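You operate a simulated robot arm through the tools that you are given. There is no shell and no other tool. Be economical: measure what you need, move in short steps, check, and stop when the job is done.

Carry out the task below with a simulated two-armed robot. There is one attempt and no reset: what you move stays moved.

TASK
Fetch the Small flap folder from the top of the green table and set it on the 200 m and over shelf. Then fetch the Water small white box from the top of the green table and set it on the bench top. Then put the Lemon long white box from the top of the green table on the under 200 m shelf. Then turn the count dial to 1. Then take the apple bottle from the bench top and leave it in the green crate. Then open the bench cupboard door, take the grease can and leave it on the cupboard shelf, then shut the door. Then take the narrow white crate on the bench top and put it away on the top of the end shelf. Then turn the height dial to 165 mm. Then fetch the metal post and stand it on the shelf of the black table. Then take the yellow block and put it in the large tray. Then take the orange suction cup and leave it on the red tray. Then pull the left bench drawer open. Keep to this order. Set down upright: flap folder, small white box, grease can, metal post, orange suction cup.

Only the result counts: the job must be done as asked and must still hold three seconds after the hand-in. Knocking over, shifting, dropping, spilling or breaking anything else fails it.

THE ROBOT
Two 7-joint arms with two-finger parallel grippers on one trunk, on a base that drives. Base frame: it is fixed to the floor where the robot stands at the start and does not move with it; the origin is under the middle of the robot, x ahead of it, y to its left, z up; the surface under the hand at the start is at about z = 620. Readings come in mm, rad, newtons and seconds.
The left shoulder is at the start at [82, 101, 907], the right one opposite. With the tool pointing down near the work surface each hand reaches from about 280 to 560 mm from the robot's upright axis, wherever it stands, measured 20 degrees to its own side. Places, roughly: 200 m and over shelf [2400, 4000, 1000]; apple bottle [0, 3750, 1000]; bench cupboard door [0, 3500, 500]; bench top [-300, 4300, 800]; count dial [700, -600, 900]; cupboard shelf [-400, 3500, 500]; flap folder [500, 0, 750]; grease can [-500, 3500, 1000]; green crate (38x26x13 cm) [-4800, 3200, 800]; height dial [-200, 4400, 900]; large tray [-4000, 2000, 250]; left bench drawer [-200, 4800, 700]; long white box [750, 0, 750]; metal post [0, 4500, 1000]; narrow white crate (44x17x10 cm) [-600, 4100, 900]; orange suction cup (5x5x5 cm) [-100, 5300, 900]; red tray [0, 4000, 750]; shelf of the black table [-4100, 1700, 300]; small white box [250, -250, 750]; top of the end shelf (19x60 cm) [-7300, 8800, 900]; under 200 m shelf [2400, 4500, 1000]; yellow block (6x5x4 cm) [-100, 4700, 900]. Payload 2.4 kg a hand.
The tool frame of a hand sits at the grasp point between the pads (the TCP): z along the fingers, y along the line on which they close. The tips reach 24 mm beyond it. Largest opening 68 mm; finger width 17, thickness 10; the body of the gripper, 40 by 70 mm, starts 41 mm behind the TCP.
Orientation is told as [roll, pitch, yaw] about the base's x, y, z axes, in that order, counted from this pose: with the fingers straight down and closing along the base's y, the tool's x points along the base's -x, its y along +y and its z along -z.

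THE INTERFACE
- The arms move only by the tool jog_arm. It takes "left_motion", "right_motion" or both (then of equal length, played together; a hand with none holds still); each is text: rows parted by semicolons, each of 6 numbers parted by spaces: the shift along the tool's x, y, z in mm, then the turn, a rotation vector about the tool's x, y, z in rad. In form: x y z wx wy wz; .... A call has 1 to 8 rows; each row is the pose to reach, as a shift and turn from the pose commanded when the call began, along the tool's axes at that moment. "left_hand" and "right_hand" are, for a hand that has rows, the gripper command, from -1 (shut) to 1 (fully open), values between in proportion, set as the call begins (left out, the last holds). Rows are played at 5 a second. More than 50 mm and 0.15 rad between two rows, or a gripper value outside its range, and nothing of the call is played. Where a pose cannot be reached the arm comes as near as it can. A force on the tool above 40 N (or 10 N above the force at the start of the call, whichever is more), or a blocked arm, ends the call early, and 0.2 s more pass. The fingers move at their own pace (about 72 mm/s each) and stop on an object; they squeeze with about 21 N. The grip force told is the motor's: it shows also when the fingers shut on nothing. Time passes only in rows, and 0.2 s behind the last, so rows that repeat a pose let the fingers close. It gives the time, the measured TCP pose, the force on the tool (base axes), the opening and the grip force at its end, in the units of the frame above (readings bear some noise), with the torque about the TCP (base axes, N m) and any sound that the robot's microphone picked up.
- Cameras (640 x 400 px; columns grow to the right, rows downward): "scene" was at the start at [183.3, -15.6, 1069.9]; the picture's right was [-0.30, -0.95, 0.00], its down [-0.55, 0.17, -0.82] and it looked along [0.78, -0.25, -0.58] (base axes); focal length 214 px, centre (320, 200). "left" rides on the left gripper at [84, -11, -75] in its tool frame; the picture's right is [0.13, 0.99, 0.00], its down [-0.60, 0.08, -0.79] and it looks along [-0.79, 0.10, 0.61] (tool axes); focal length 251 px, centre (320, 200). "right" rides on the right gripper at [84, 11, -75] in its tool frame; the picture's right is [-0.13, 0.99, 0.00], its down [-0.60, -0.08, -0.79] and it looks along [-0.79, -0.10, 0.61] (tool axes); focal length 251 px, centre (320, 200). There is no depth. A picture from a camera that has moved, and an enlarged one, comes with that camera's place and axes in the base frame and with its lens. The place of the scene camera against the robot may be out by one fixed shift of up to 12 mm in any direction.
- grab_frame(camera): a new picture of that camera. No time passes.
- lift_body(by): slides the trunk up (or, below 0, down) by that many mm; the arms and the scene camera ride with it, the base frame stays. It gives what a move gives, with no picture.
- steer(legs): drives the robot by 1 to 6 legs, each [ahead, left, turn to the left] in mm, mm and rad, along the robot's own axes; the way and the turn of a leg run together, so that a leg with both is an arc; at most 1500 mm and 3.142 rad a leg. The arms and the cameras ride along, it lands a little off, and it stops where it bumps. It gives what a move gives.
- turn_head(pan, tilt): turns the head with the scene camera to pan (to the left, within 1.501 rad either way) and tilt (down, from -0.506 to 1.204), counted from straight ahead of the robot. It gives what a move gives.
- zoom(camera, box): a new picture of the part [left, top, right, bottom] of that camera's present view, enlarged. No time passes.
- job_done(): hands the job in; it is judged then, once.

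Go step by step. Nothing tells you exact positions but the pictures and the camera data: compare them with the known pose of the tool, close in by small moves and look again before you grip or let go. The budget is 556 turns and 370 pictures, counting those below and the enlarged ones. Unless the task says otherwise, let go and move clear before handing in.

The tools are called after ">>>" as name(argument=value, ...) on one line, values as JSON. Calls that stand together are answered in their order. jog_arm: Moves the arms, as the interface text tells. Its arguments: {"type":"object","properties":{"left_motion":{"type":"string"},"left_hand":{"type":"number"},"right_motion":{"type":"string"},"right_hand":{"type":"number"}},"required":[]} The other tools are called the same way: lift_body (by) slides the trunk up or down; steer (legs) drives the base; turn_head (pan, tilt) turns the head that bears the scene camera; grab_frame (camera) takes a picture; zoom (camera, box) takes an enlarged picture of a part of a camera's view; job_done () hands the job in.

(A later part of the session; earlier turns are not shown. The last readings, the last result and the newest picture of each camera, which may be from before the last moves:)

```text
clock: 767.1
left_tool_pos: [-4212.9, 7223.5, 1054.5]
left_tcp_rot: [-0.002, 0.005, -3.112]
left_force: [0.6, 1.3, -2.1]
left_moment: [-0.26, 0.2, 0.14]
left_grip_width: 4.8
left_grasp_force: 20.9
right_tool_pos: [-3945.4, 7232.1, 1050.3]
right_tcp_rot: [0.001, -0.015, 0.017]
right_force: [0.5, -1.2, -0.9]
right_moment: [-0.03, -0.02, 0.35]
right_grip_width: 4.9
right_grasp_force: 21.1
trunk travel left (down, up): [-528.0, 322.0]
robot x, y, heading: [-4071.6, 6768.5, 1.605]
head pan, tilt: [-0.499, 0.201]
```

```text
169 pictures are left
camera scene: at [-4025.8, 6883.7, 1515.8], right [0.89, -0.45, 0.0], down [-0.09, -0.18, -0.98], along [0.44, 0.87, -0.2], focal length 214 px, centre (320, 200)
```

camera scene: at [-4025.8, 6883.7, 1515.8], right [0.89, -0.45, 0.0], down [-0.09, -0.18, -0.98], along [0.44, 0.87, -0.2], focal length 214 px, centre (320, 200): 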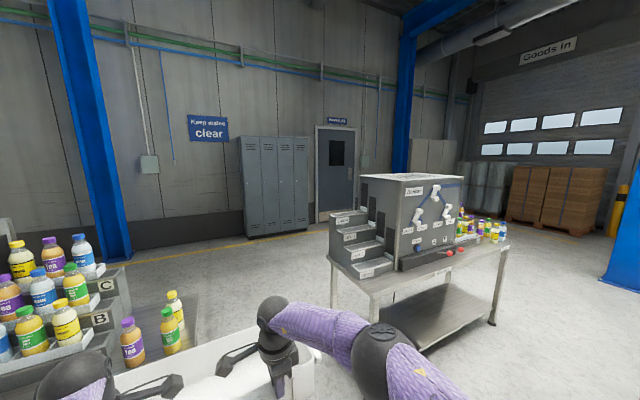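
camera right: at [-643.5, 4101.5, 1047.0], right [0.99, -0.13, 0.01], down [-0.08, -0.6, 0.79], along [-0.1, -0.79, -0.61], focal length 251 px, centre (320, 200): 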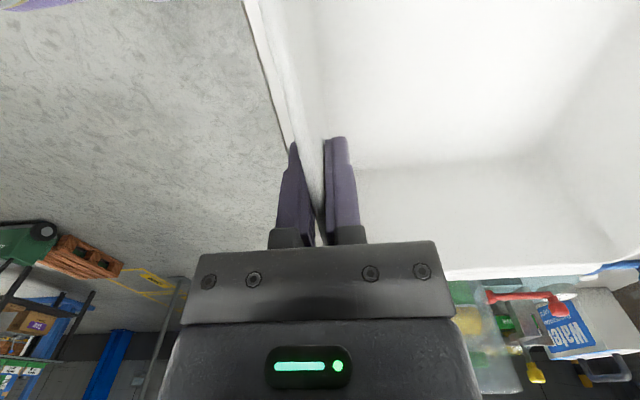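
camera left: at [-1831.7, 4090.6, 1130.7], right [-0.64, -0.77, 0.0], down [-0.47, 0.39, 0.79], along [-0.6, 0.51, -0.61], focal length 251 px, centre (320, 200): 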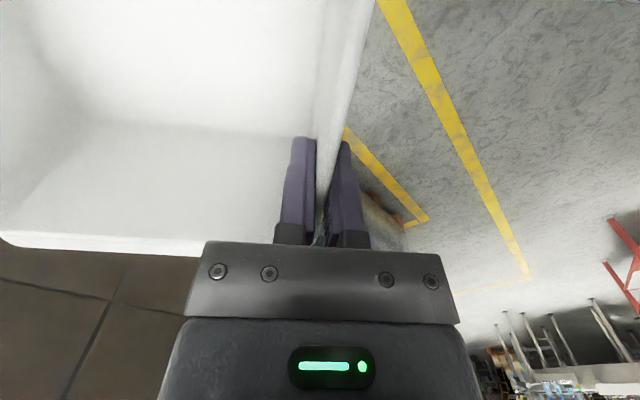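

There's a narrow gap here, but a wider way round further east. I'll strafe on east past the second table.

>>> steer(legs=[[-130, -1400, -0.03], [0, -1400, 0]])

>>> turn_head(pan=0.0, tilt=0.25)

>>> grab_frame(camera="scene")

```text
clock: 780.8
left_tool_pos: [-1348.4, 7058.4, 1054.3]
left_tcp_rot: [-0.003, 0.006, 3.097]
left_force: [-0.5, 1.0, -1.7]
left_moment: [-0.29, 0.02, 0.11]
left_grip_width: 4.8
left_grasp_force: 21.0
right_tool_pos: [-1079.5, 7047.1, 1049.9]
right_tcp_rot: [0.003, -0.017, -0.056]
right_force: [-1.2, -1.8, -2.6]
right_moment: [-0.05, -0.01, 0.34]
right_grip_width: 4.9
right_grasp_force: 21.2
trunk travel left (down, up): [-528.0, 322.0]
robot x, y, heading: [-1237.6, 6596.1, 1.531]
head pan, tilt: [-0.499, 0.201]
```

```text
clock: 781.7
left_tool_pos: [-1348.5, 7059.0, 1054.6]
left_tcp_rot: [-0.001, 0.004, 3.096]
left_force: [1.0, 2.6, -2.1]
left_moment: [-0.26, 0.17, 0.12]
left_grip_width: 4.9
left_grasp_force: 21.0
right_tool_pos: [-1078.8, 7045.8, 1051.7]
right_tcp_rot: [0.001, -0.015, -0.057]
right_force: [-0.3, -1.8, -2.0]
right_moment: [-0.07, 0.08, 0.36]
right_grip_width: 5.0
right_grasp_force: 21.3
trunk travel left (down, up): [-528.0, 322.0]
robot x, y, heading: [-1239.1, 6596.6, 1.53]
head pan, tilt: [0.0, 0.25]
```

```text
168 pictures are left
camera scene: at [-1230.2, 6719.5, 1511.2], right [1.0, -0.04, 0.0], down [-0.01, -0.25, -0.97], along [0.04, 0.97, -0.25], focal length 214 px, centre (320, 200)
```

scene: 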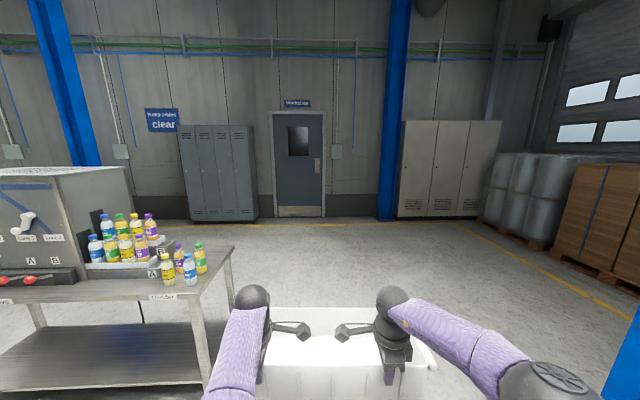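

Clear ahead. I'll go north past the table, then turn west along the wall side.

>>> steer(legs=[[0, -150, 0.04], [1450, 0, 0], [1400, 0, 0], [0, 0, 1.571]])

>>> turn_head(pan=0.15, tilt=0.2)

>>> grab_frame(camera="scene")

```text
clock: 800.2
left_tool_pos: [-1602.3, 9314.2, 1053.9]
left_tcp_rot: [-0.002, 0.004, -1.594]
left_force: [-2.0, -0.3, -1.4]
left_moment: [-0.05, -0.3, 0.11]
left_grip_width: 4.7
left_grasp_force: 20.6
right_tool_pos: [-1596.6, 9583.1, 1050.4]
right_tcp_rot: [0.001, -0.017, 1.536]
right_force: [2.4, -0.7, -2.6]
right_moment: [0.03, -0.04, 0.34]
right_grip_width: 5.0
right_grasp_force: 20.5
trunk travel left (down, up): [-528.0, 322.0]
robot x, y, heading: [-1138.0, 9436.1, 3.129]
head pan, tilt: [0.0, 0.25]
```

```text
clock: 800.9
left_tool_pos: [-1601.3, 9313.6, 1054.4]
left_tcp_rot: [-0.004, 0.005, -1.594]
left_force: [-1.4, -0.3, -2.7]
left_moment: [-0.12, -0.27, 0.15]
left_grip_width: 4.7
left_grasp_force: 20.8
right_tool_pos: [-1595.3, 9583.1, 1051.0]
right_tcp_rot: [0.001, -0.017, 1.538]
right_force: [2.9, -0.7, -2.7]
right_moment: [-0.1, -0.03, 0.35]
right_grip_width: 5.2
right_grasp_force: 21.4
trunk travel left (down, up): [-528.0, 322.0]
robot x, y, heading: [-1144.5, 9434.2, 3.123]
head pan, tilt: [0.15, 0.201]
```

```text
167 pictures are left
camera scene: at [-1248.3, 9432.7, 1515.8], right [-0.13, 0.99, 0.0], down [0.2, 0.03, -0.98], along [-0.97, -0.13, -0.2], focal length 214 px, centre (320, 200)
```

scene: 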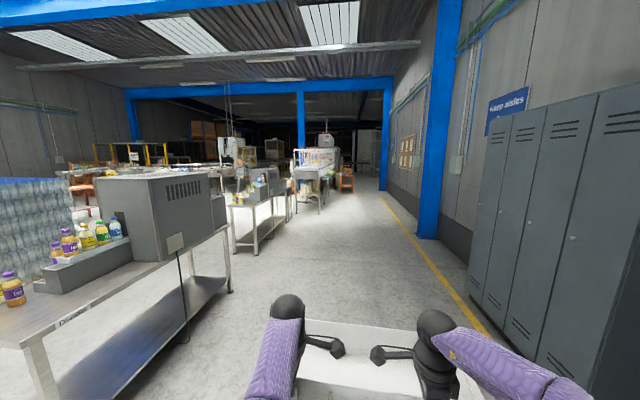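

>>> zoom(camera="scene", box=[220, 130, 400, 250])

```text
3.33 times, centred on (310, 190) of scene
camera zoom: at [-1248.3, 9432.7, 1515.8], right [-0.13, 0.99, 0.0], down [0.2, 0.03, -0.98], along [-0.97, -0.13, -0.2], focal length 715 px, centre (353, 233)
```

zoom: 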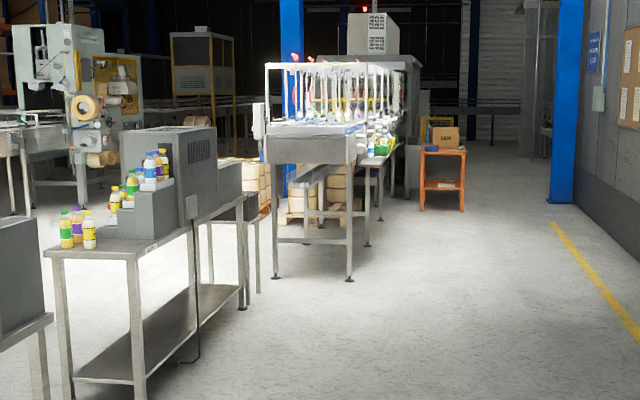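

North-side shelves with crates are visible on the line. Driving west along y≈9430.

>>> steer(legs=[[0, 0, 0.018], [1450, 0, 0], [1450, 0, 0], [1450, 0, 0]])

>>> turn_head(pan=0.4, tilt=0.3)

>>> grab_frame(camera="scene")

>>> zoom(camera="scene", box=[200, 100, 440, 250])

```text
clock: 822.0
left_tool_pos: [-5935.6, 9198.7, 1054.5]
left_tcp_rot: [-0.001, 0.004, -1.539]
left_force: [-1.7, -0.8, -1.7]
left_moment: [0.03, -0.29, 0.13]
left_grip_width: 5.1
left_grasp_force: 21.0
right_tool_pos: [-5945.6, 9466.4, 1051.6]
right_tcp_rot: [0.001, -0.016, 1.595]
right_force: [2.0, 0.4, -2.6]
right_moment: [0.0, -0.05, 0.36]
right_grip_width: 5.0
right_grasp_force: 20.8
trunk travel left (down, up): [-528.0, 322.0]
robot x, y, heading: [-5484.0, 9343.1, -3.105]
head pan, tilt: [0.15, 0.201]
```

```text
clock: 822.8
left_tool_pos: [-5935.3, 9198.4, 1053.8]
left_tcp_rot: [-0.001, 0.006, -1.539]
left_force: [-2.8, 0.6, -3.0]
left_moment: [-0.1, -0.33, 0.1]
left_grip_width: 5.1
left_grasp_force: 21.0
right_tool_pos: [-5944.7, 9466.4, 1051.7]
right_tcp_rot: [0.002, -0.017, 1.591]
right_force: [0.7, -0.5, -1.0]
right_moment: [-0.08, -0.03, 0.31]
right_grip_width: 4.8
right_grasp_force: 21.3
trunk travel left (down, up): [-528.0, 322.0]
robot x, y, heading: [-5480.1, 9340.6, -3.102]
head pan, tilt: [0.4, 0.3]
```

```text
165 pictures are left
camera scene: at [-5581.4, 9312.7, 1506.5], right [-0.42, 0.91, 0.0], down [0.27, 0.12, -0.96], along [-0.87, -0.4, -0.3], focal length 214 px, centre (320, 200)
```

scene: 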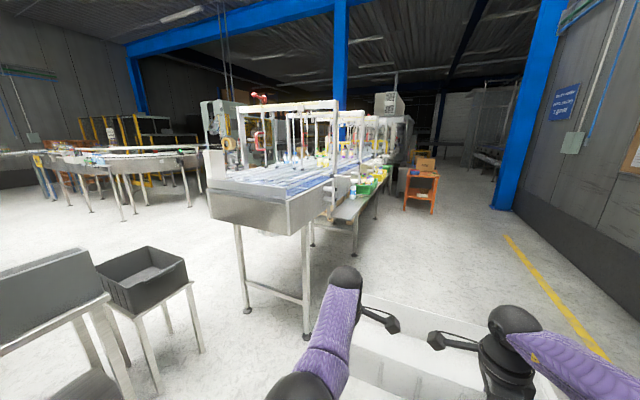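

```text
2.67 times, centred on (320, 175) of scene
camera zoom: at [-5581.4, 9312.7, 1506.5], right [-0.42, 0.91, 0.0], down [0.27, 0.12, -0.96], along [-0.87, -0.4, -0.3], focal length 572 px, centre (320, 267)
```

zoom: 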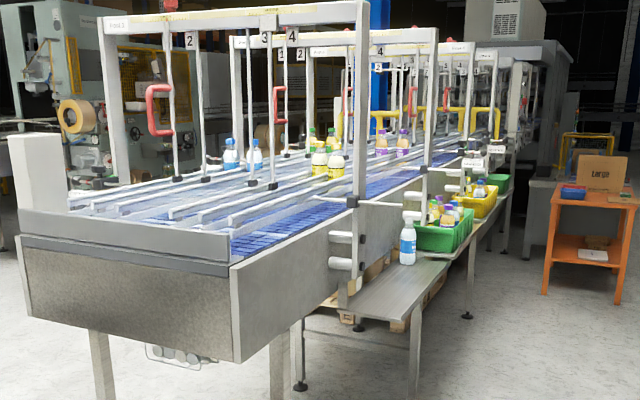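

The end shelf is the empty grey one on the north side: x −7000…−7590, y 8725–8920, with a water bottle near its far end. I'll move opposite it and turn to face it.

>>> steer(legs=[[0, -480, -0.037], [1450, 0, 0], [280, 0, 0], [0, 0, 1.571]])

>>> turn_head(pan=0.0, tilt=0.4)

>>> grab_frame(camera="scene")

>>> zoom(camera="scene", box=[180, 80, 460, 260])

```text
clock: 837.8
left_tool_pos: [-7091.0, 9356.9, 1053.8]
left_tcp_rot: [-0.001, 0.006, -0.011]
left_force: [0.5, -2.7, -2.4]
left_moment: [0.29, 0.01, 0.1]
left_grip_width: 4.6
left_grasp_force: 20.8
right_tool_pos: [-7359.8, 9359.9, 1050.7]
right_tcp_rot: [0.001, -0.014, 3.123]
right_force: [-0.2, 1.8, -2.1]
right_moment: [0.05, 0.0, 0.34]
right_grip_width: 5.0
right_grasp_force: 20.9
trunk travel left (down, up): [-528.0, 322.0]
robot x, y, heading: [-7217.2, 9818.5, -1.579]
head pan, tilt: [0.4, 0.3]
```

```text
clock: 838.6
left_tool_pos: [-7090.6, 9356.9, 1054.9]
left_tcp_rot: [-0.001, 0.008, -0.009]
left_force: [-0.4, -2.6, -3.1]
left_moment: [0.28, -0.13, 0.13]
left_grip_width: 4.9
left_grasp_force: 21.8
right_tool_pos: [-7360.9, 9358.5, 1050.1]
right_tcp_rot: [0.002, -0.016, 3.122]
right_force: [-0.1, 2.0, -0.9]
right_moment: [0.03, -0.11, 0.37]
right_grip_width: 5.0
right_grasp_force: 21.0
trunk travel left (down, up): [-528.0, 322.0]
robot x, y, heading: [-7216.1, 9815.1, -1.579]
head pan, tilt: [0.0, 0.4]
```

```text
163 pictures are left
camera scene: at [-7211.9, 9714.9, 1497.2], right [-1.0, 0.0, 0.0], down [0.0, 0.39, -0.92], along [0.0, -0.92, -0.39], focal length 214 px, centre (320, 200)
```

scene: 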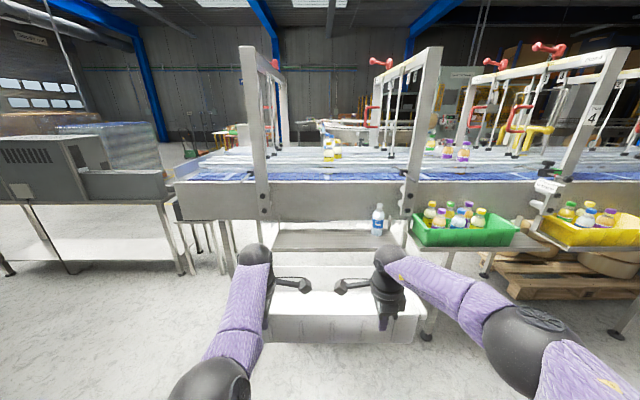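

```text
2.22 times, centred on (320, 170) of scene
camera zoom: at [-7211.9, 9714.9, 1497.2], right [-1.0, 0.0, 0.0], down [0.0, 0.39, -0.92], along [0.0, -0.92, -0.39], focal length 477 px, centre (320, 267)
```

zoom: 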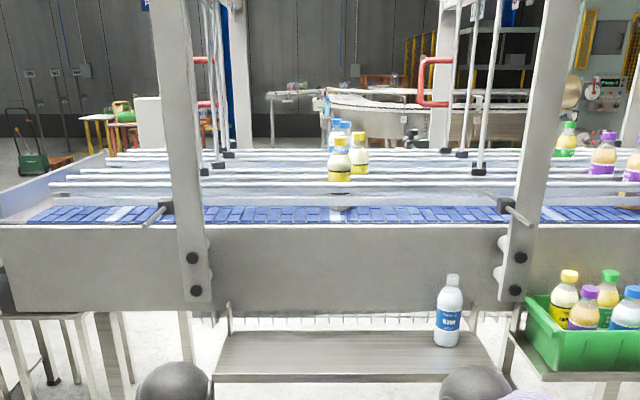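

The shelf runs x −6997…−7570, y≈8745–8920, z≈918; the bottle is at x≈−7494. I'll offset the crate 30 mm east for clearance and approach.

>>> steer(legs=[[0, 30, 0.008], [300, 0, 0]])

>>> turn_head(pan=0.0, tilt=0.7)

>>> grab_frame(camera="scene")

>>> grab_frame(camera="right")

>>> grab_frame(camera="left")

```text
clock: 841.1
left_tool_pos: [-7055.8, 9058.9, 1053.7]
left_tcp_rot: [-0.002, 0.006, -0.001]
left_force: [-0.2, -1.7, -1.6]
left_moment: [0.28, -0.01, 0.13]
left_grip_width: 5.0
left_grasp_force: 21.0
right_tool_pos: [-7324.5, 9058.5, 1050.8]
right_tcp_rot: [-0.001, -0.015, 3.131]
right_force: [0.5, 1.5, -3.3]
right_moment: [0.06, -0.03, 0.36]
right_grip_width: 5.0
right_grasp_force: 20.8
trunk travel left (down, up): [-528.0, 322.0]
robot x, y, heading: [-7186.8, 9513.8, -1.565]
head pan, tilt: [0.0, 0.4]
```

```text
clock: 841.9
left_tool_pos: [-7056.7, 9058.9, 1054.7]
left_tcp_rot: [-0.001, 0.005, -0.001]
left_force: [1.1, -1.8, -2.8]
left_moment: [0.29, -0.12, 0.12]
left_grip_width: 4.7
left_grasp_force: 20.9
right_tool_pos: [-7324.2, 9058.7, 1050.7]
right_tcp_rot: [0.001, -0.017, 3.133]
right_force: [0.3, 1.7, -1.2]
right_moment: [0.04, -0.11, 0.36]
right_grip_width: 5.4
right_grasp_force: 21.2
trunk travel left (down, up): [-528.0, 322.0]
robot x, y, heading: [-7189.5, 9516.6, -1.567]
head pan, tilt: [0.0, 0.7]
```

```text
161 pictures are left
camera scene: at [-7180.1, 9423.5, 1470.4], right [-1.0, 0.0, 0.0], down [0.0, 0.64, -0.76], along [0.0, -0.76, -0.64], focal length 214 px, centre (320, 200)
```

scene: 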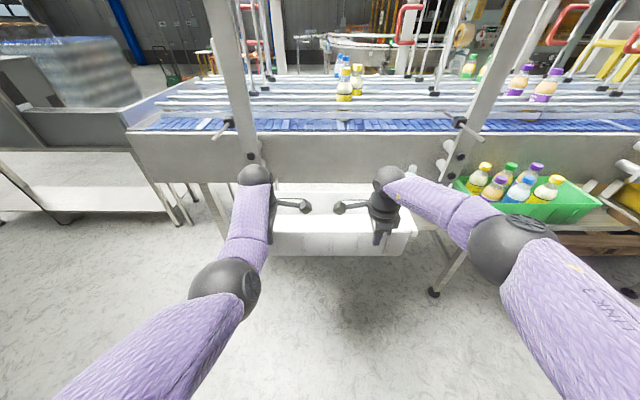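

```text
160 pictures are left
camera right: at [-7240.4, 9045.8, 1124.0], right [-0.14, -0.99, 0.0], down [-0.59, 0.08, 0.8], along [-0.79, 0.11, -0.6], focal length 251 px, centre (320, 200)
```

right: 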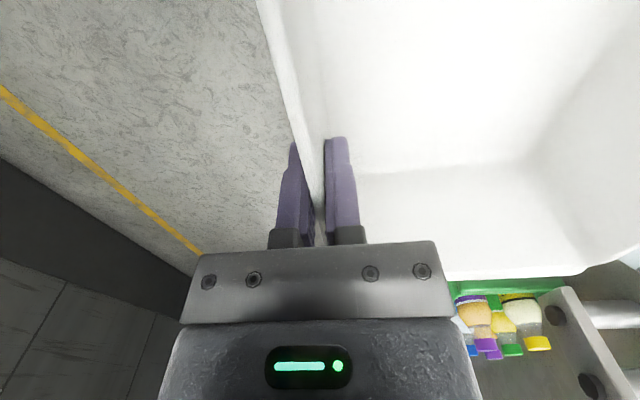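

```text
159 pictures are left
camera left: at [-7139.9, 9048.0, 1130.3], right [-0.13, 0.99, 0.0], down [0.61, 0.08, 0.79], along [0.78, 0.1, -0.61], focal length 251 px, centre (320, 200)
```

left: 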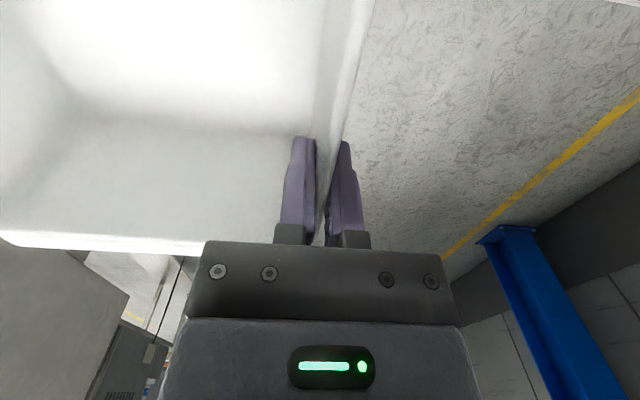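

The crate is aligned (x −7405…−7005). Moving the last 142 mm over the shelf.

>>> steer(legs=[[140, 0, 0]])

>>> grab_frame(camera="scene")

>>> grab_frame(camera="right")

```text
clock: 843.2
left_tool_pos: [-7053.5, 8919.0, 1053.7]
left_tcp_rot: [-0.003, 0.006, 0.003]
left_force: [-0.1, -2.5, -2.0]
left_moment: [0.34, -0.12, 0.1]
left_grip_width: 4.7
left_grasp_force: 20.7
right_tool_pos: [-7322.5, 8918.3, 1049.7]
right_tcp_rot: [0.0, -0.017, 3.136]
right_force: [0.4, 0.9, -2.2]
right_moment: [0.04, 0.02, 0.36]
right_grip_width: 5.0
right_grasp_force: 21.0
trunk travel left (down, up): [-528.0, 322.0]
robot x, y, heading: [-7186.1, 9377.5, -1.565]
head pan, tilt: [0.0, 0.7]
```

```text
158 pictures are left
camera scene: at [-7179.0, 9282.9, 1470.3], right [-1.0, -0.01, 0.0], down [0.0, 0.65, -0.76], along [0.01, -0.76, -0.65], focal length 214 px, centre (320, 200)
```

scene: 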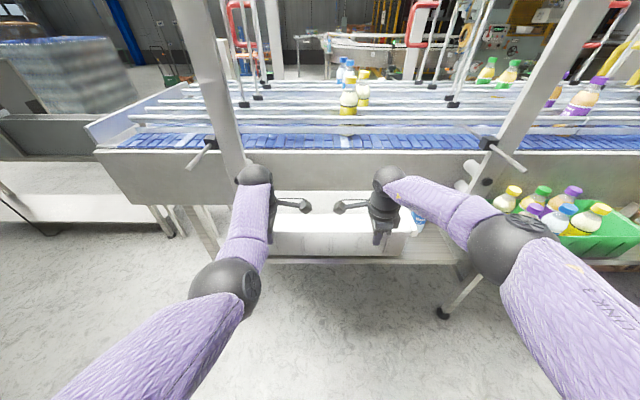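

```text
157 pictures are left
camera right: at [-7238.6, 8905.3, 1123.6], right [-0.14, -0.99, 0.0], down [-0.59, 0.08, 0.8], along [-0.8, 0.11, -0.6], focal length 251 px, centre (320, 200)
```

right: 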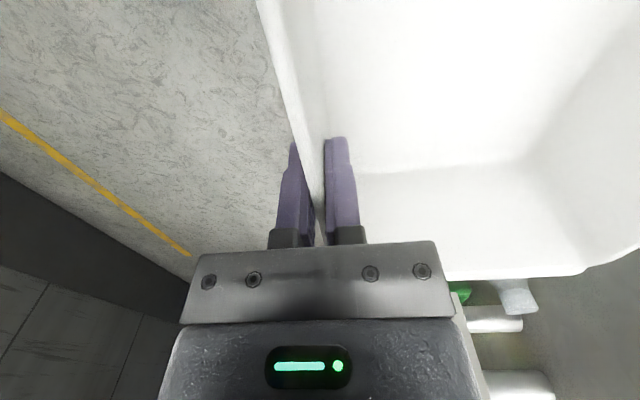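

Position looks right, with the bottle clear on the right. Lowering.

>>> lift_body(by=-35)

>>> grab_frame(camera="scene")

>>> lift_body(by=-8)

```text
clock: 844.0
left_tool_pos: [-7053.9, 8920.3, 1018.3]
left_tcp_rot: [-0.002, 0.006, 0.004]
left_force: [1.4, -2.0, -2.0]
left_moment: [0.32, 0.0, 0.11]
left_grip_width: 4.7
left_grasp_force: 20.8
right_tool_pos: [-7321.7, 8919.7, 1017.2]
right_tcp_rot: [0.001, -0.017, 3.136]
right_force: [-1.9, 2.2, -2.1]
right_moment: [0.04, -0.08, 0.36]
right_grip_width: 4.9
right_grasp_force: 20.9
trunk travel left (down, up): [-493.0, 357.0]
robot x, y, heading: [-7183.5, 9378.2, -1.564]
head pan, tilt: [0.0, 0.7]
```

```text
156 pictures are left
camera scene: at [-7179.0, 9281.5, 1435.2], right [-1.0, -0.01, 0.0], down [0.0, 0.64, -0.76], along [0.01, -0.76, -0.64], focal length 214 px, centre (320, 200)
```

scene: 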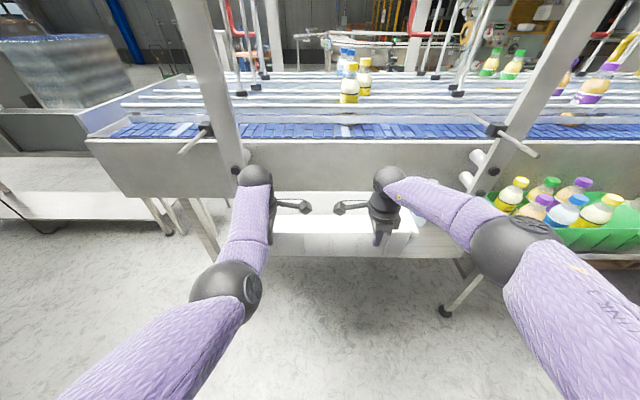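

```text
clock: 844.6
left_tool_pos: [-7054.3, 8920.6, 1010.2]
left_tcp_rot: [-0.001, 0.005, 0.004]
left_force: [0.8, -1.6, -2.3]
left_moment: [0.33, -0.22, 0.11]
left_grip_width: 4.8
left_grasp_force: 21.3
right_tool_pos: [-7322.8, 8918.6, 1008.2]
right_tcp_rot: [0.002, -0.018, 3.134]
right_force: [-0.8, 1.5, -1.9]
right_moment: [0.05, 0.06, 0.37]
right_grip_width: 4.7
right_grasp_force: 20.6
trunk travel left (down, up): [-485.0, 365.0]
robot x, y, heading: [-7189.4, 9376.2, -1.566]
head pan, tilt: [0.0, 0.7]
```

>>> lift_body(by=-7)

>>> lift_body(by=-6)

>>> zoom(camera="scene", box=[230, 160, 470, 290])

```text
clock: 845.2
left_tool_pos: [-7054.5, 8921.5, 1006.4]
left_tcp_rot: [-0.002, 0.004, 0.004]
left_force: [0.0, -1.6, -2.3]
left_moment: [0.31, -0.25, 0.11]
left_grip_width: 4.9
left_grasp_force: 21.1
right_tool_pos: [-7321.8, 8920.2, 1000.7]
right_tcp_rot: [0.001, -0.015, 3.133]
right_force: [-0.4, 1.4, -1.8]
right_moment: [0.03, 0.07, 0.35]
right_grip_width: 5.1
right_grasp_force: 20.9
trunk travel left (down, up): [-478.0, 372.0]
robot x, y, heading: [-7182.6, 9377.6, -1.562]
head pan, tilt: [0.0, 0.7]
```

```text
clock: 845.7
left_tool_pos: [-7054.3, 8921.0, 999.9]
left_tcp_rot: [-0.003, 0.006, 0.003]
left_force: [0.4, -1.7, 0.3]
left_moment: [-0.1, 0.67, 0.21]
left_grip_width: 4.7
left_grasp_force: 21.1
right_tool_pos: [-7322.8, 8919.3, 996.0]
right_tcp_rot: [0.005, -0.015, 3.134]
right_force: [-1.0, 0.5, 10.2]
right_moment: [-0.1, 0.55, 0.38]
right_grip_width: 4.9
right_grasp_force: 21.0
trunk travel left (down, up): [-472.0, 378.0]
robot x, y, heading: [-7183.3, 9378.1, -1.562]
head pan, tilt: [0.0, 0.7]
```

```text
2.67 times, centred on (350, 225) of scene
camera zoom: at [-7178.7, 9280.5, 1414.4], right [-1.0, -0.01, 0.0], down [0.0, 0.64, -0.77], along [0.01, -0.77, -0.64], focal length 572 px, centre (240, 133)
```

zoom: 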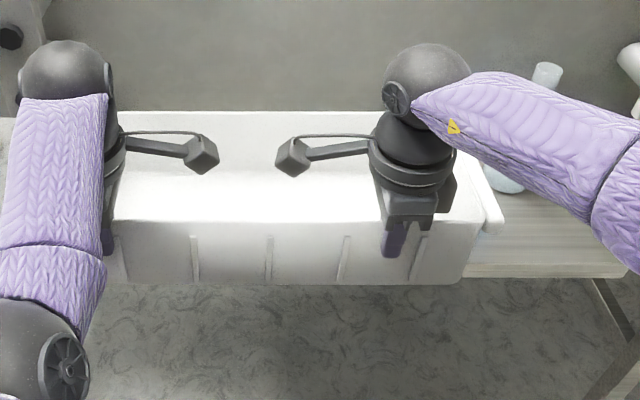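

The crate overhangs the shelf front by about 25 mm. I'll raise slightly, move 25 mm further in, and lower again.

>>> lift_body(by=14)

>>> steer(legs=[[26, 0, 0]])

>>> lift_body(by=-12)

>>> zoom(camera="scene", box=[230, 160, 470, 290])

```text
clock: 846.3
left_tool_pos: [-7053.2, 8920.2, 1012.2]
left_tcp_rot: [0.0, 0.006, 0.004]
left_force: [1.4, -2.0, -5.6]
left_moment: [0.29, -0.3, 0.12]
left_grip_width: 4.7
left_grasp_force: 20.7
right_tool_pos: [-7322.5, 8918.8, 1008.5]
right_tcp_rot: [-0.002, -0.016, 3.134]
right_force: [-2.3, 0.9, 0.6]
right_moment: [0.05, -0.61, 0.38]
right_grip_width: 5.1
right_grasp_force: 20.6
trunk travel left (down, up): [-486.0, 364.0]
robot x, y, heading: [-7186.8, 9377.5, -1.566]
head pan, tilt: [0.0, 0.7]
```

```text
clock: 847.2
left_tool_pos: [-7054.2, 8893.2, 1011.5]
left_tcp_rot: [0.0, 0.005, 0.003]
left_force: [1.6, -1.9, -5.4]
left_moment: [0.28, -0.64, 0.12]
left_grip_width: 5.0
left_grasp_force: 21.4
right_tool_pos: [-7323.2, 8892.1, 1008.2]
right_tcp_rot: [0.0, -0.014, 3.134]
right_force: [-0.5, 1.4, 1.4]
right_moment: [0.1, -0.28, 0.36]
right_grip_width: 5.1
right_grasp_force: 20.8
trunk travel left (down, up): [-486.0, 364.0]
robot x, y, heading: [-7182.9, 9349.1, -1.562]
head pan, tilt: [0.0, 0.7]
```

```text
clock: 847.8
left_tool_pos: [-7053.6, 8895.4, 1000.7]
left_tcp_rot: [-0.001, 0.004, 0.003]
left_force: [0.1, -0.8, -3.9]
left_moment: [0.31, -0.24, 0.11]
left_grip_width: 5.1
left_grasp_force: 21.1
right_tool_pos: [-7324.3, 8893.5, 997.7]
right_tcp_rot: [0.0, -0.016, 3.134]
right_force: [-0.1, 1.1, -0.2]
right_moment: [0.0, -0.21, 0.37]
right_grip_width: 5.1
right_grasp_force: 20.7
trunk travel left (down, up): [-474.0, 376.0]
robot x, y, heading: [-7185.5, 9351.2, -1.567]
head pan, tilt: [0.0, 0.7]
```

```text
2.67 times, centred on (350, 225) of scene
camera zoom: at [-7179.0, 9253.7, 1416.1], right [-1.0, -0.01, 0.0], down [0.0, 0.64, -0.76], along [0.01, -0.76, -0.64], focal length 572 px, centre (240, 133)
```

zoom: 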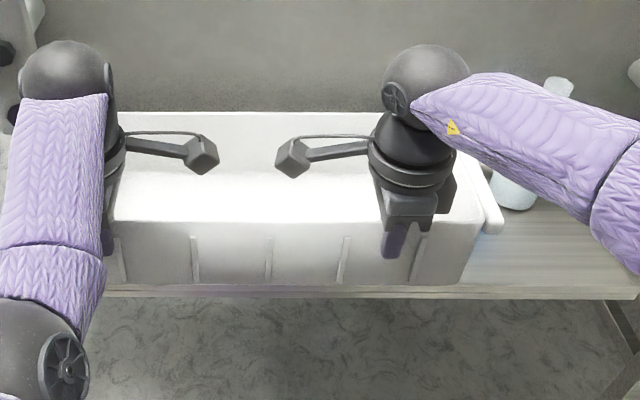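

Now the crate sits inside the shelf edge. Final lowering and release.

>>> lift_body(by=-4)

>>> jog_arm(left_motion="0 0 0 0 0 0; 0 0 0 0 0 0; 0 0 0 0 0 0; 0 0 0 0 0 0; 0 0 0 0 0 0", right_motion="0 0 0 0 0 0; 0 0 0 0 0 0; 0 0 0 0 0 0; 0 0 0 0 0 0; 0 0 0 0 0 0", left_hand=0.2, right_hand=0.2)

>>> zoom(camera="scene", box=[230, 160, 470, 290])

```text
clock: 848.3
left_tool_pos: [-7053.9, 8895.4, 998.5]
left_tcp_rot: [-0.006, 0.006, 0.004]
left_force: [-0.9, -1.9, 19.8]
left_moment: [-0.24, 0.06, 0.24]
left_grip_width: 4.9
left_grasp_force: 20.8
right_tool_pos: [-7322.2, 8893.3, 995.8]
right_tcp_rot: [0.006, -0.014, 3.136]
right_force: [0.1, -5.7, 19.4]
right_moment: [-0.27, -0.01, 0.35]
right_grip_width: 5.1
right_grasp_force: 20.5
trunk travel left (down, up): [-470.0, 380.0]
robot x, y, heading: [-7182.2, 9354.5, -1.561]
head pan, tilt: [0.0, 0.7]
```

```text
clock: 849.5
left_tool_pos: [-7053.1, 8894.8, 995.7]
left_tcp_rot: [-0.001, 0.005, 0.002]
left_force: [0.2, -0.8, 0.9]
left_moment: [-0.01, -0.04, -0.03]
left_grip_width: 40.8
left_grasp_force: 0.0
right_tool_pos: [-7322.3, 8893.6, 993.0]
right_tcp_rot: [0.002, -0.015, 3.135]
right_force: [-0.6, -0.1, 0.1]
right_moment: [0.03, 0.03, -0.04]
right_grip_width: 40.8
right_grasp_force: 0.1
trunk travel left (down, up): [-470.0, 380.0]
robot x, y, heading: [-7179.5, 9353.0, -1.564]
head pan, tilt: [0.0, 0.7]
```

```text
2.67 times, centred on (350, 225) of scene
camera zoom: at [-7178.8, 9253.8, 1412.2], right [-1.0, -0.01, 0.0], down [0.0, 0.64, -0.76], along [0.01, -0.76, -0.64], focal length 572 px, centre (240, 133)
```

zoom: 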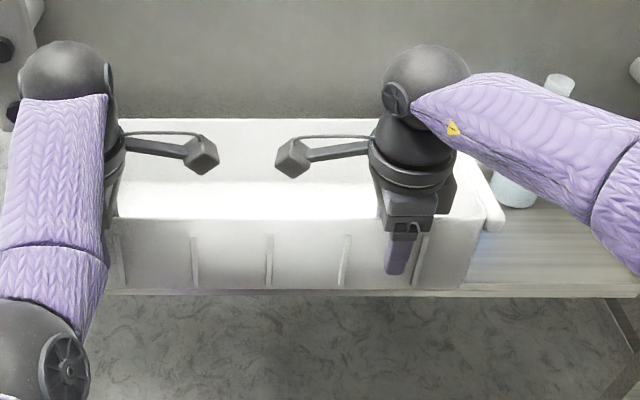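

Released and standing. I'll raise the trunk so the fingers clear the rim, then back away.

>>> lift_body(by=120)

>>> steer(legs=[[-450, 0, 0]])

>>> turn_head(pan=0.0, tilt=0.45)

>>> grab_frame(camera="scene")

```text
clock: 851.0
left_tool_pos: [-7053.6, 8894.8, 1115.8]
left_tcp_rot: [-0.002, 0.006, 0.004]
left_force: [-0.4, -0.7, -0.6]
left_moment: [0.01, -0.02, 0.01]
left_grip_width: 40.9
left_grasp_force: 0.1
right_tool_pos: [-7321.5, 8893.6, 1113.4]
right_tcp_rot: [0.0, -0.015, 3.134]
right_force: [-0.7, 0.8, 0.0]
right_moment: [-0.01, 0.01, 0.02]
right_grip_width: 40.8
right_grasp_force: 0.0
trunk travel left (down, up): [-590.0, 260.0]
robot x, y, heading: [-7182.5, 9350.7, -1.563]
head pan, tilt: [0.0, 0.7]
```

```text
clock: 853.7
left_tool_pos: [-7058.2, 9351.3, 1115.6]
left_tcp_rot: [-0.003, 0.006, -0.008]
left_force: [0.5, 0.0, 0.4]
left_moment: [-0.03, -0.03, 0.02]
left_grip_width: 40.7
left_grasp_force: 0.1
right_tool_pos: [-7328.2, 9353.8, 1112.3]
right_tcp_rot: [0.001, -0.016, 3.125]
right_force: [-0.4, 0.7, 0.4]
right_moment: [0.02, -0.01, -0.02]
right_grip_width: 40.8
right_grasp_force: 0.1
trunk travel left (down, up): [-590.0, 260.0]
robot x, y, heading: [-7185.4, 9807.8, -1.57]
head pan, tilt: [0.0, 0.7]
```

```text
clock: 854.5
left_tool_pos: [-7057.8, 9349.6, 1116.3]
left_tcp_rot: [-0.001, 0.005, -0.007]
left_force: [0.8, 0.3, 1.1]
left_moment: [-0.04, 0.0, 0.03]
left_grip_width: 40.6
left_grasp_force: 0.1
right_tool_pos: [-7327.1, 9350.9, 1112.8]
right_tcp_rot: [0.001, -0.016, 3.124]
right_force: [0.2, -0.2, 0.0]
right_moment: [-0.02, -0.01, 0.03]
right_grip_width: 40.6
right_grasp_force: 0.2
trunk travel left (down, up): [-590.0, 260.0]
robot x, y, heading: [-7187.5, 9808.0, -1.578]
head pan, tilt: [0.0, 0.45]
```

```text
152 pictures are left
camera scene: at [-7180.7, 9712.0, 1554.7], right [-1.0, 0.0, 0.0], down [0.0, 0.44, -0.9], along [0.0, -0.9, -0.44], focal length 214 px, centre (320, 200)
```

scene: 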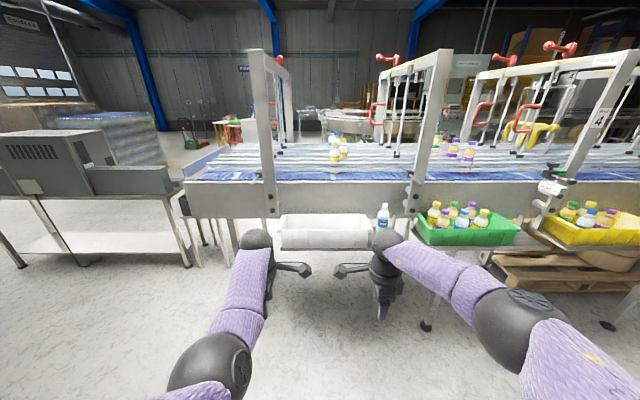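

The crate stands on the end shelf and the bottle is undisturbed. Now back to the bench for the height dial; I'll retrace the route.

>>> steer(legs=[[0, 0, 1.575], [1450, 0, 0], [1450, 0, 0], [1450, 0, 0], [1450, 0, 0]])

>>> steer(legs=[[400, 0, 0], [0, 0, -1.571]])

>>> turn_head(pan=0.3, tilt=0.2)

>>> grab_frame(camera="scene")

```text
clock: 886.2
left_tool_pos: [-873.8, 9958.7, 1116.1]
left_tcp_rot: [-0.002, 0.005, 1.597]
left_force: [-0.2, -0.1, -0.4]
left_moment: [0.02, 0.0, 0.02]
left_grip_width: 40.9
left_grasp_force: 0.2
right_tool_pos: [-867.1, 9691.8, 1113.3]
right_tcp_rot: [0.003, -0.015, -1.552]
right_force: [-0.2, -0.2, 0.5]
right_moment: [0.02, 0.01, 0.02]
right_grip_width: 40.8
right_grasp_force: 0.0
trunk travel left (down, up): [-590.0, 260.0]
robot x, y, heading: [-1328.8, 9819.0, 0.03]
head pan, tilt: [0.0, 0.45]
```

```text
clock: 892.5
left_tool_pos: [-793.4, 9375.1, 1116.3]
left_tcp_rot: [-0.003, 0.005, 0.008]
left_force: [-0.3, -0.2, -0.3]
left_moment: [0.02, 0.0, -0.05]
left_grip_width: 40.8
left_grasp_force: 0.0
right_tool_pos: [-1060.9, 9372.9, 1114.8]
right_tcp_rot: [0.003, -0.016, 3.141]
right_force: [0.1, 1.1, 0.8]
right_moment: [-0.01, 0.02, 0.0]
right_grip_width: 40.7
right_grasp_force: 0.0
trunk travel left (down, up): [-590.0, 260.0]
robot x, y, heading: [-923.9, 9829.4, -1.555]
head pan, tilt: [0.0, 0.45]
```

```text
clock: 893.3
left_tool_pos: [-792.8, 9374.7, 1115.7]
left_tcp_rot: [-0.002, 0.005, 0.009]
left_force: [-0.8, -0.3, 0.4]
left_moment: [0.01, 0.02, 0.01]
left_grip_width: 40.9
left_grasp_force: 0.0
right_tool_pos: [-1061.8, 9371.8, 1114.0]
right_tcp_rot: [0.001, -0.017, 3.143]
right_force: [0.6, -0.5, 1.0]
right_moment: [0.01, 0.01, 0.0]
right_grip_width: 41.0
right_grasp_force: 0.1
trunk travel left (down, up): [-590.0, 260.0]
robot x, y, heading: [-927.3, 9831.2, -1.56]
head pan, tilt: [0.3, 0.201]
```

```text
151 pictures are left
camera scene: at [-893.1, 9738.2, 1577.9], right [-0.95, -0.31, 0.0], down [-0.06, 0.19, -0.98], along [0.3, -0.93, -0.2], focal length 214 px, centre (320, 200)
```

scene: 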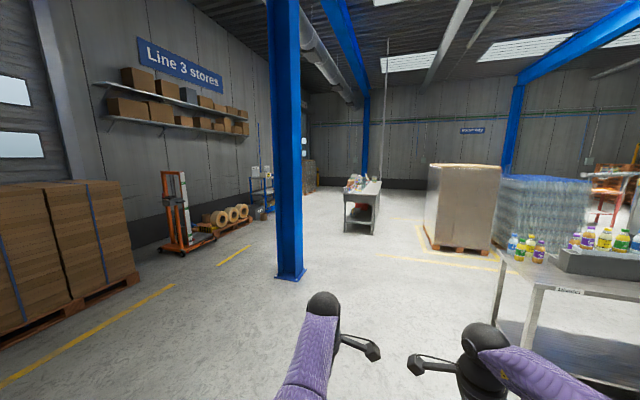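

>>> steer(legs=[[1450, 0, -0.01], [1450, 0, 0], [200, 0, 0], [0, 1450, 0], [0, 300, 0]])

>>> turn_head(pan=-0.4, tilt=0.3)

>>> grab_frame(camera="scene")

```text
clock: 916.9
left_tool_pos: [861.1, 6195.7, 1116.0]
left_tcp_rot: [-0.002, 0.005, -0.053]
left_force: [0.7, -0.3, 0.2]
left_moment: [0.03, 0.0, 0.0]
left_grip_width: 41.0
left_grasp_force: 0.1
right_tool_pos: [591.6, 6210.0, 1113.1]
right_tcp_rot: [0.004, -0.016, 3.08]
right_force: [0.2, 0.1, -0.1]
right_moment: [-0.01, 0.01, 0.01]
right_grip_width: 40.9
right_grasp_force: 0.1
trunk travel left (down, up): [-590.0, 260.0]
robot x, y, heading: [753.6, 6659.8, -1.621]
head pan, tilt: [0.3, 0.201]
```

```text
clock: 918.0
left_tool_pos: [859.9, 6196.8, 1116.5]
left_tcp_rot: [-0.003, 0.005, -0.052]
left_force: [0.1, -0.1, 0.3]
left_moment: [0.01, 0.01, -0.02]
left_grip_width: 40.9
left_grasp_force: 0.1
right_tool_pos: [592.4, 6209.7, 1112.9]
right_tcp_rot: [0.001, -0.015, 3.079]
right_force: [0.2, -0.1, 0.4]
right_moment: [0.01, -0.01, 0.0]
right_grip_width: 41.1
right_grasp_force: 0.0
trunk travel left (down, up): [-590.0, 260.0]
robot x, y, heading: [755.1, 6658.0, -1.615]
head pan, tilt: [-0.4, 0.3]
```

```text
150 pictures are left
camera scene: at [718.1, 6571.5, 1568.7], right [-0.9, 0.43, 0.0], down [0.13, 0.27, -0.96], along [-0.41, -0.86, -0.3], focal length 214 px, centre (320, 200)
```

scene: 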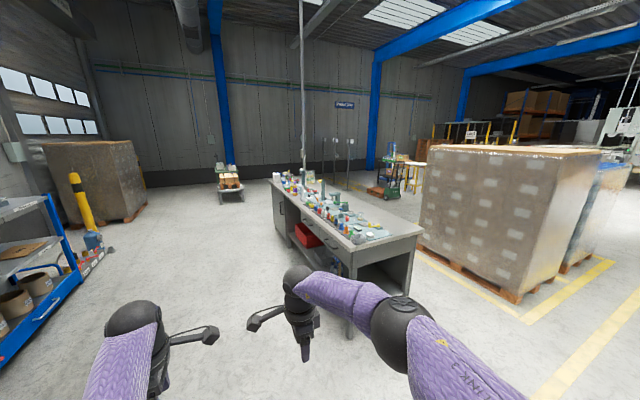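

>>> steer(legs=[[1300, 0, 0.03], [900, 0, 0], [0, 0, -1.555]])

>>> turn_head(pan=0.0, tilt=0.5)

>>> grab_frame(camera="scene")

>>> zoom(camera="scene", box=[140, 120, 480, 280])

```text
clock: 932.6
left_tool_pos: [222.0, 4309.5, 1116.7]
left_tcp_rot: [-0.001, 0.006, -1.563]
left_force: [0.0, -0.7, 0.0]
left_moment: [0.02, 0.01, 0.01]
left_grip_width: 40.7
left_grasp_force: 0.0
right_tool_pos: [219.9, 4578.0, 1113.5]
right_tcp_rot: [0.002, -0.015, 1.567]
right_force: [-1.1, 0.2, 0.4]
right_moment: [-0.02, 0.02, -0.02]
right_grip_width: 40.8
right_grasp_force: 0.1
trunk travel left (down, up): [-590.0, 260.0]
robot x, y, heading: [678.6, 4440.5, -3.131]
head pan, tilt: [-0.4, 0.3]
```

```text
clock: 933.5
left_tool_pos: [221.5, 4309.4, 1116.1]
left_tcp_rot: [-0.003, 0.005, -1.565]
left_force: [-0.3, 0.4, -0.4]
left_moment: [0.02, 0.0, 0.01]
left_grip_width: 40.9
left_grasp_force: 0.0
right_tool_pos: [219.9, 4578.7, 1113.2]
right_tcp_rot: [0.001, -0.015, 1.567]
right_force: [1.1, -0.2, -0.8]
right_moment: [-0.01, -0.01, -0.01]
right_grip_width: 40.6
right_grasp_force: 0.1
trunk travel left (down, up): [-590.0, 260.0]
robot x, y, heading: [680.7, 4442.6, -3.129]
head pan, tilt: [0.0, 0.499]
```

```text
149 pictures are left
camera scene: at [577.0, 4452.0, 1550.3], right [-0.01, 1.0, 0.0], down [0.48, 0.0, -0.88], along [-0.88, -0.01, -0.48], focal length 214 px, centre (320, 200)
```

scene: 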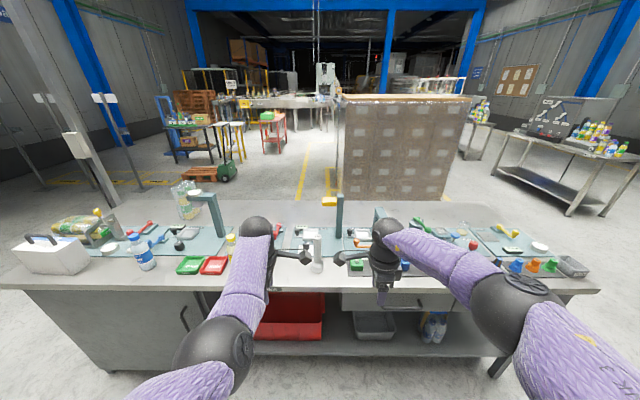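

```text
1.88 times, centred on (310, 200) of scene
camera zoom: at [577.0, 4452.0, 1550.3], right [-0.01, 1.0, 0.0], down [0.48, 0.0, -0.88], along [-0.88, -0.01, -0.48], focal length 404 px, centre (339, 200)
```

zoom: 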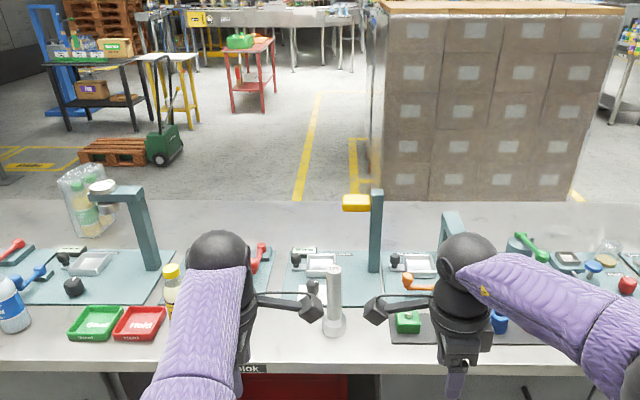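

I need a clear view of the stations around y≈4400. I'll strafe north and pan the head left.

>>> steer(legs=[[0, -420, -0.01]])

>>> turn_head(pan=0.45, tilt=0.6)

>>> zoom(camera="scene", box=[120, 80, 420, 290])

>>> turn_head(pan=-0.5, tilt=0.6)

>>> zoom(camera="scene", box=[220, 60, 520, 270])

```text
clock: 936.1
left_tool_pos: [218.2, 4727.3, 1116.6]
left_tcp_rot: [-0.001, 0.007, -1.575]
left_force: [-0.4, -0.6, 1.0]
left_moment: [-0.02, 0.0, 0.01]
left_grip_width: 40.7
left_grasp_force: 0.1
right_tool_pos: [219.1, 4995.4, 1114.4]
right_tcp_rot: [0.001, -0.014, 1.558]
right_force: [-0.6, -0.3, -0.8]
right_moment: [0.01, -0.03, 0.03]
right_grip_width: 40.5
right_grasp_force: 0.0
trunk travel left (down, up): [-590.0, 260.0]
robot x, y, heading: [672.7, 4853.8, -3.137]
head pan, tilt: [0.0, 0.499]
```

```text
clock: 937.0
left_tool_pos: [218.2, 4726.0, 1115.1]
left_tcp_rot: [-0.003, 0.004, -1.572]
left_force: [-0.4, 0.5, 0.2]
left_moment: [0.0, -0.02, -0.05]
left_grip_width: 40.8
left_grasp_force: 0.0
right_tool_pos: [218.8, 4993.6, 1113.0]
right_tcp_rot: [0.001, -0.015, 1.559]
right_force: [-0.7, -0.5, -0.2]
right_moment: [0.01, 0.0, -0.02]
right_grip_width: 41.0
right_grasp_force: 0.1
trunk travel left (down, up): [-590.0, 260.0]
robot x, y, heading: [673.8, 4853.8, -3.141]
head pan, tilt: [0.45, 0.6]
```

```text
1.90 times, centred on (270, 185) of scene
camera zoom: at [585.7, 4826.8, 1541.2], right [-0.44, 0.9, 0.0], down [0.51, 0.25, -0.82], along [-0.74, -0.36, -0.57], focal length 408 px, centre (415, 229)
```

zoom: 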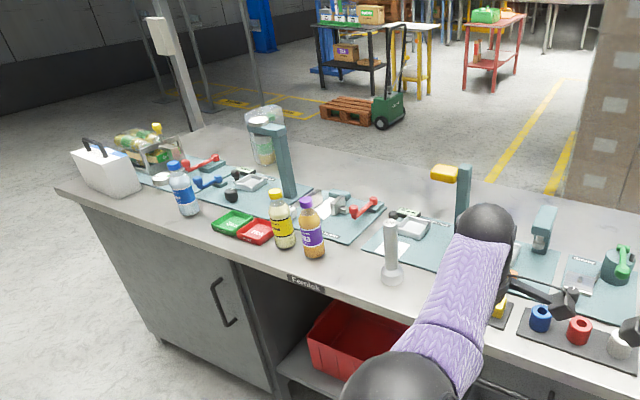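

```text
clock: 938.2
left_tool_pos: [217.8, 4724.5, 1116.2]
left_tcp_rot: [-0.002, 0.004, -1.573]
left_force: [0.4, -0.8, -0.2]
left_moment: [-0.02, -0.01, -0.01]
left_grip_width: 40.7
left_grasp_force: 0.2
right_tool_pos: [217.6, 4995.7, 1114.1]
right_tcp_rot: [0.002, -0.016, 1.56]
right_force: [-0.3, 0.3, -0.2]
right_moment: [0.03, 0.0, 0.0]
right_grip_width: 40.9
right_grasp_force: 0.0
trunk travel left (down, up): [-590.0, 260.0]
robot x, y, heading: [675.3, 4853.0, -3.139]
head pan, tilt: [-0.499, 0.6]
```

```text
1.90 times, centred on (370, 165) of scene
camera zoom: at [587.5, 4907.4, 1541.2], right [0.48, 0.88, 0.0], down [0.5, -0.27, -0.82], along [-0.73, 0.39, -0.57], focal length 408 px, centre (225, 267)
```

zoom: 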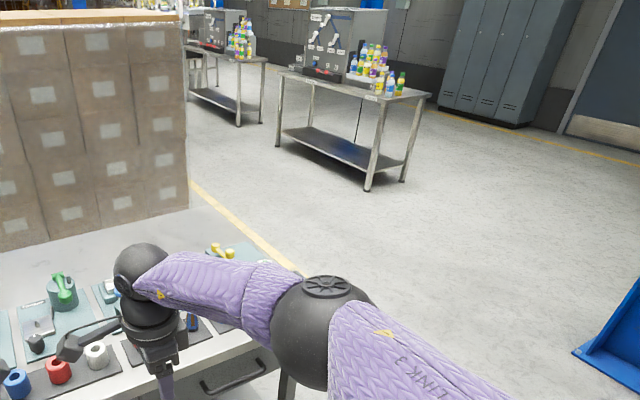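

>>> grab_frame(camera="left")

>>> grab_frame(camera="right")

```text
145 pictures are left
camera left: at [207.0, 4808.9, 1192.5], right [0.99, 0.13, 0.0], down [0.08, -0.61, 0.79], along [0.1, -0.78, -0.61], focal length 251 px, centre (320, 200)
```

left: 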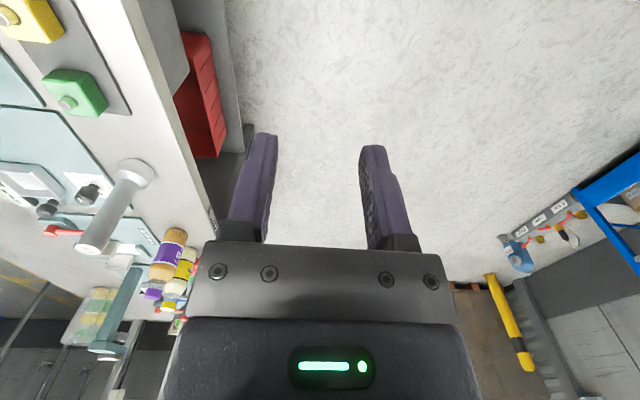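

```text
144 pictures are left
camera right: at [205.5, 4908.1, 1186.3], right [-0.99, 0.14, 0.0], down [0.09, 0.59, 0.8], along [0.11, 0.79, -0.6], focal length 251 px, centre (320, 200)
```

right: 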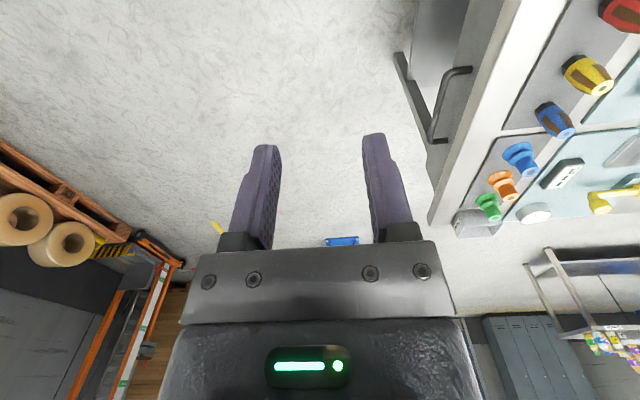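

>>> zoom(camera="left", box=[0, 100, 220, 280])

```text
2.22 times, centred on (110, 190) of left
camera zoom: at [207.0, 4808.9, 1192.5], right [0.99, 0.13, 0.0], down [0.08, -0.61, 0.79], along [0.1, -0.78, -0.61], focal length 559 px, centre (787, 222)
```

zoom: 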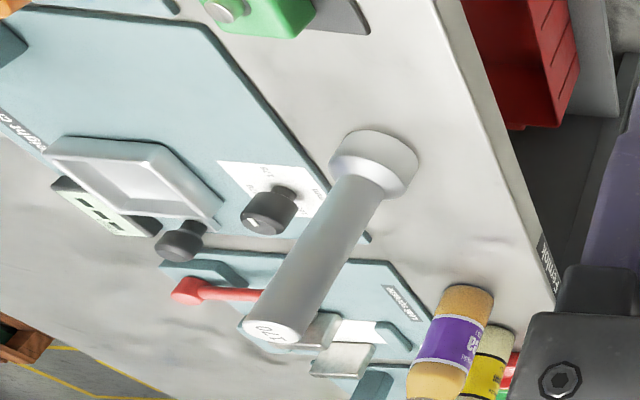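

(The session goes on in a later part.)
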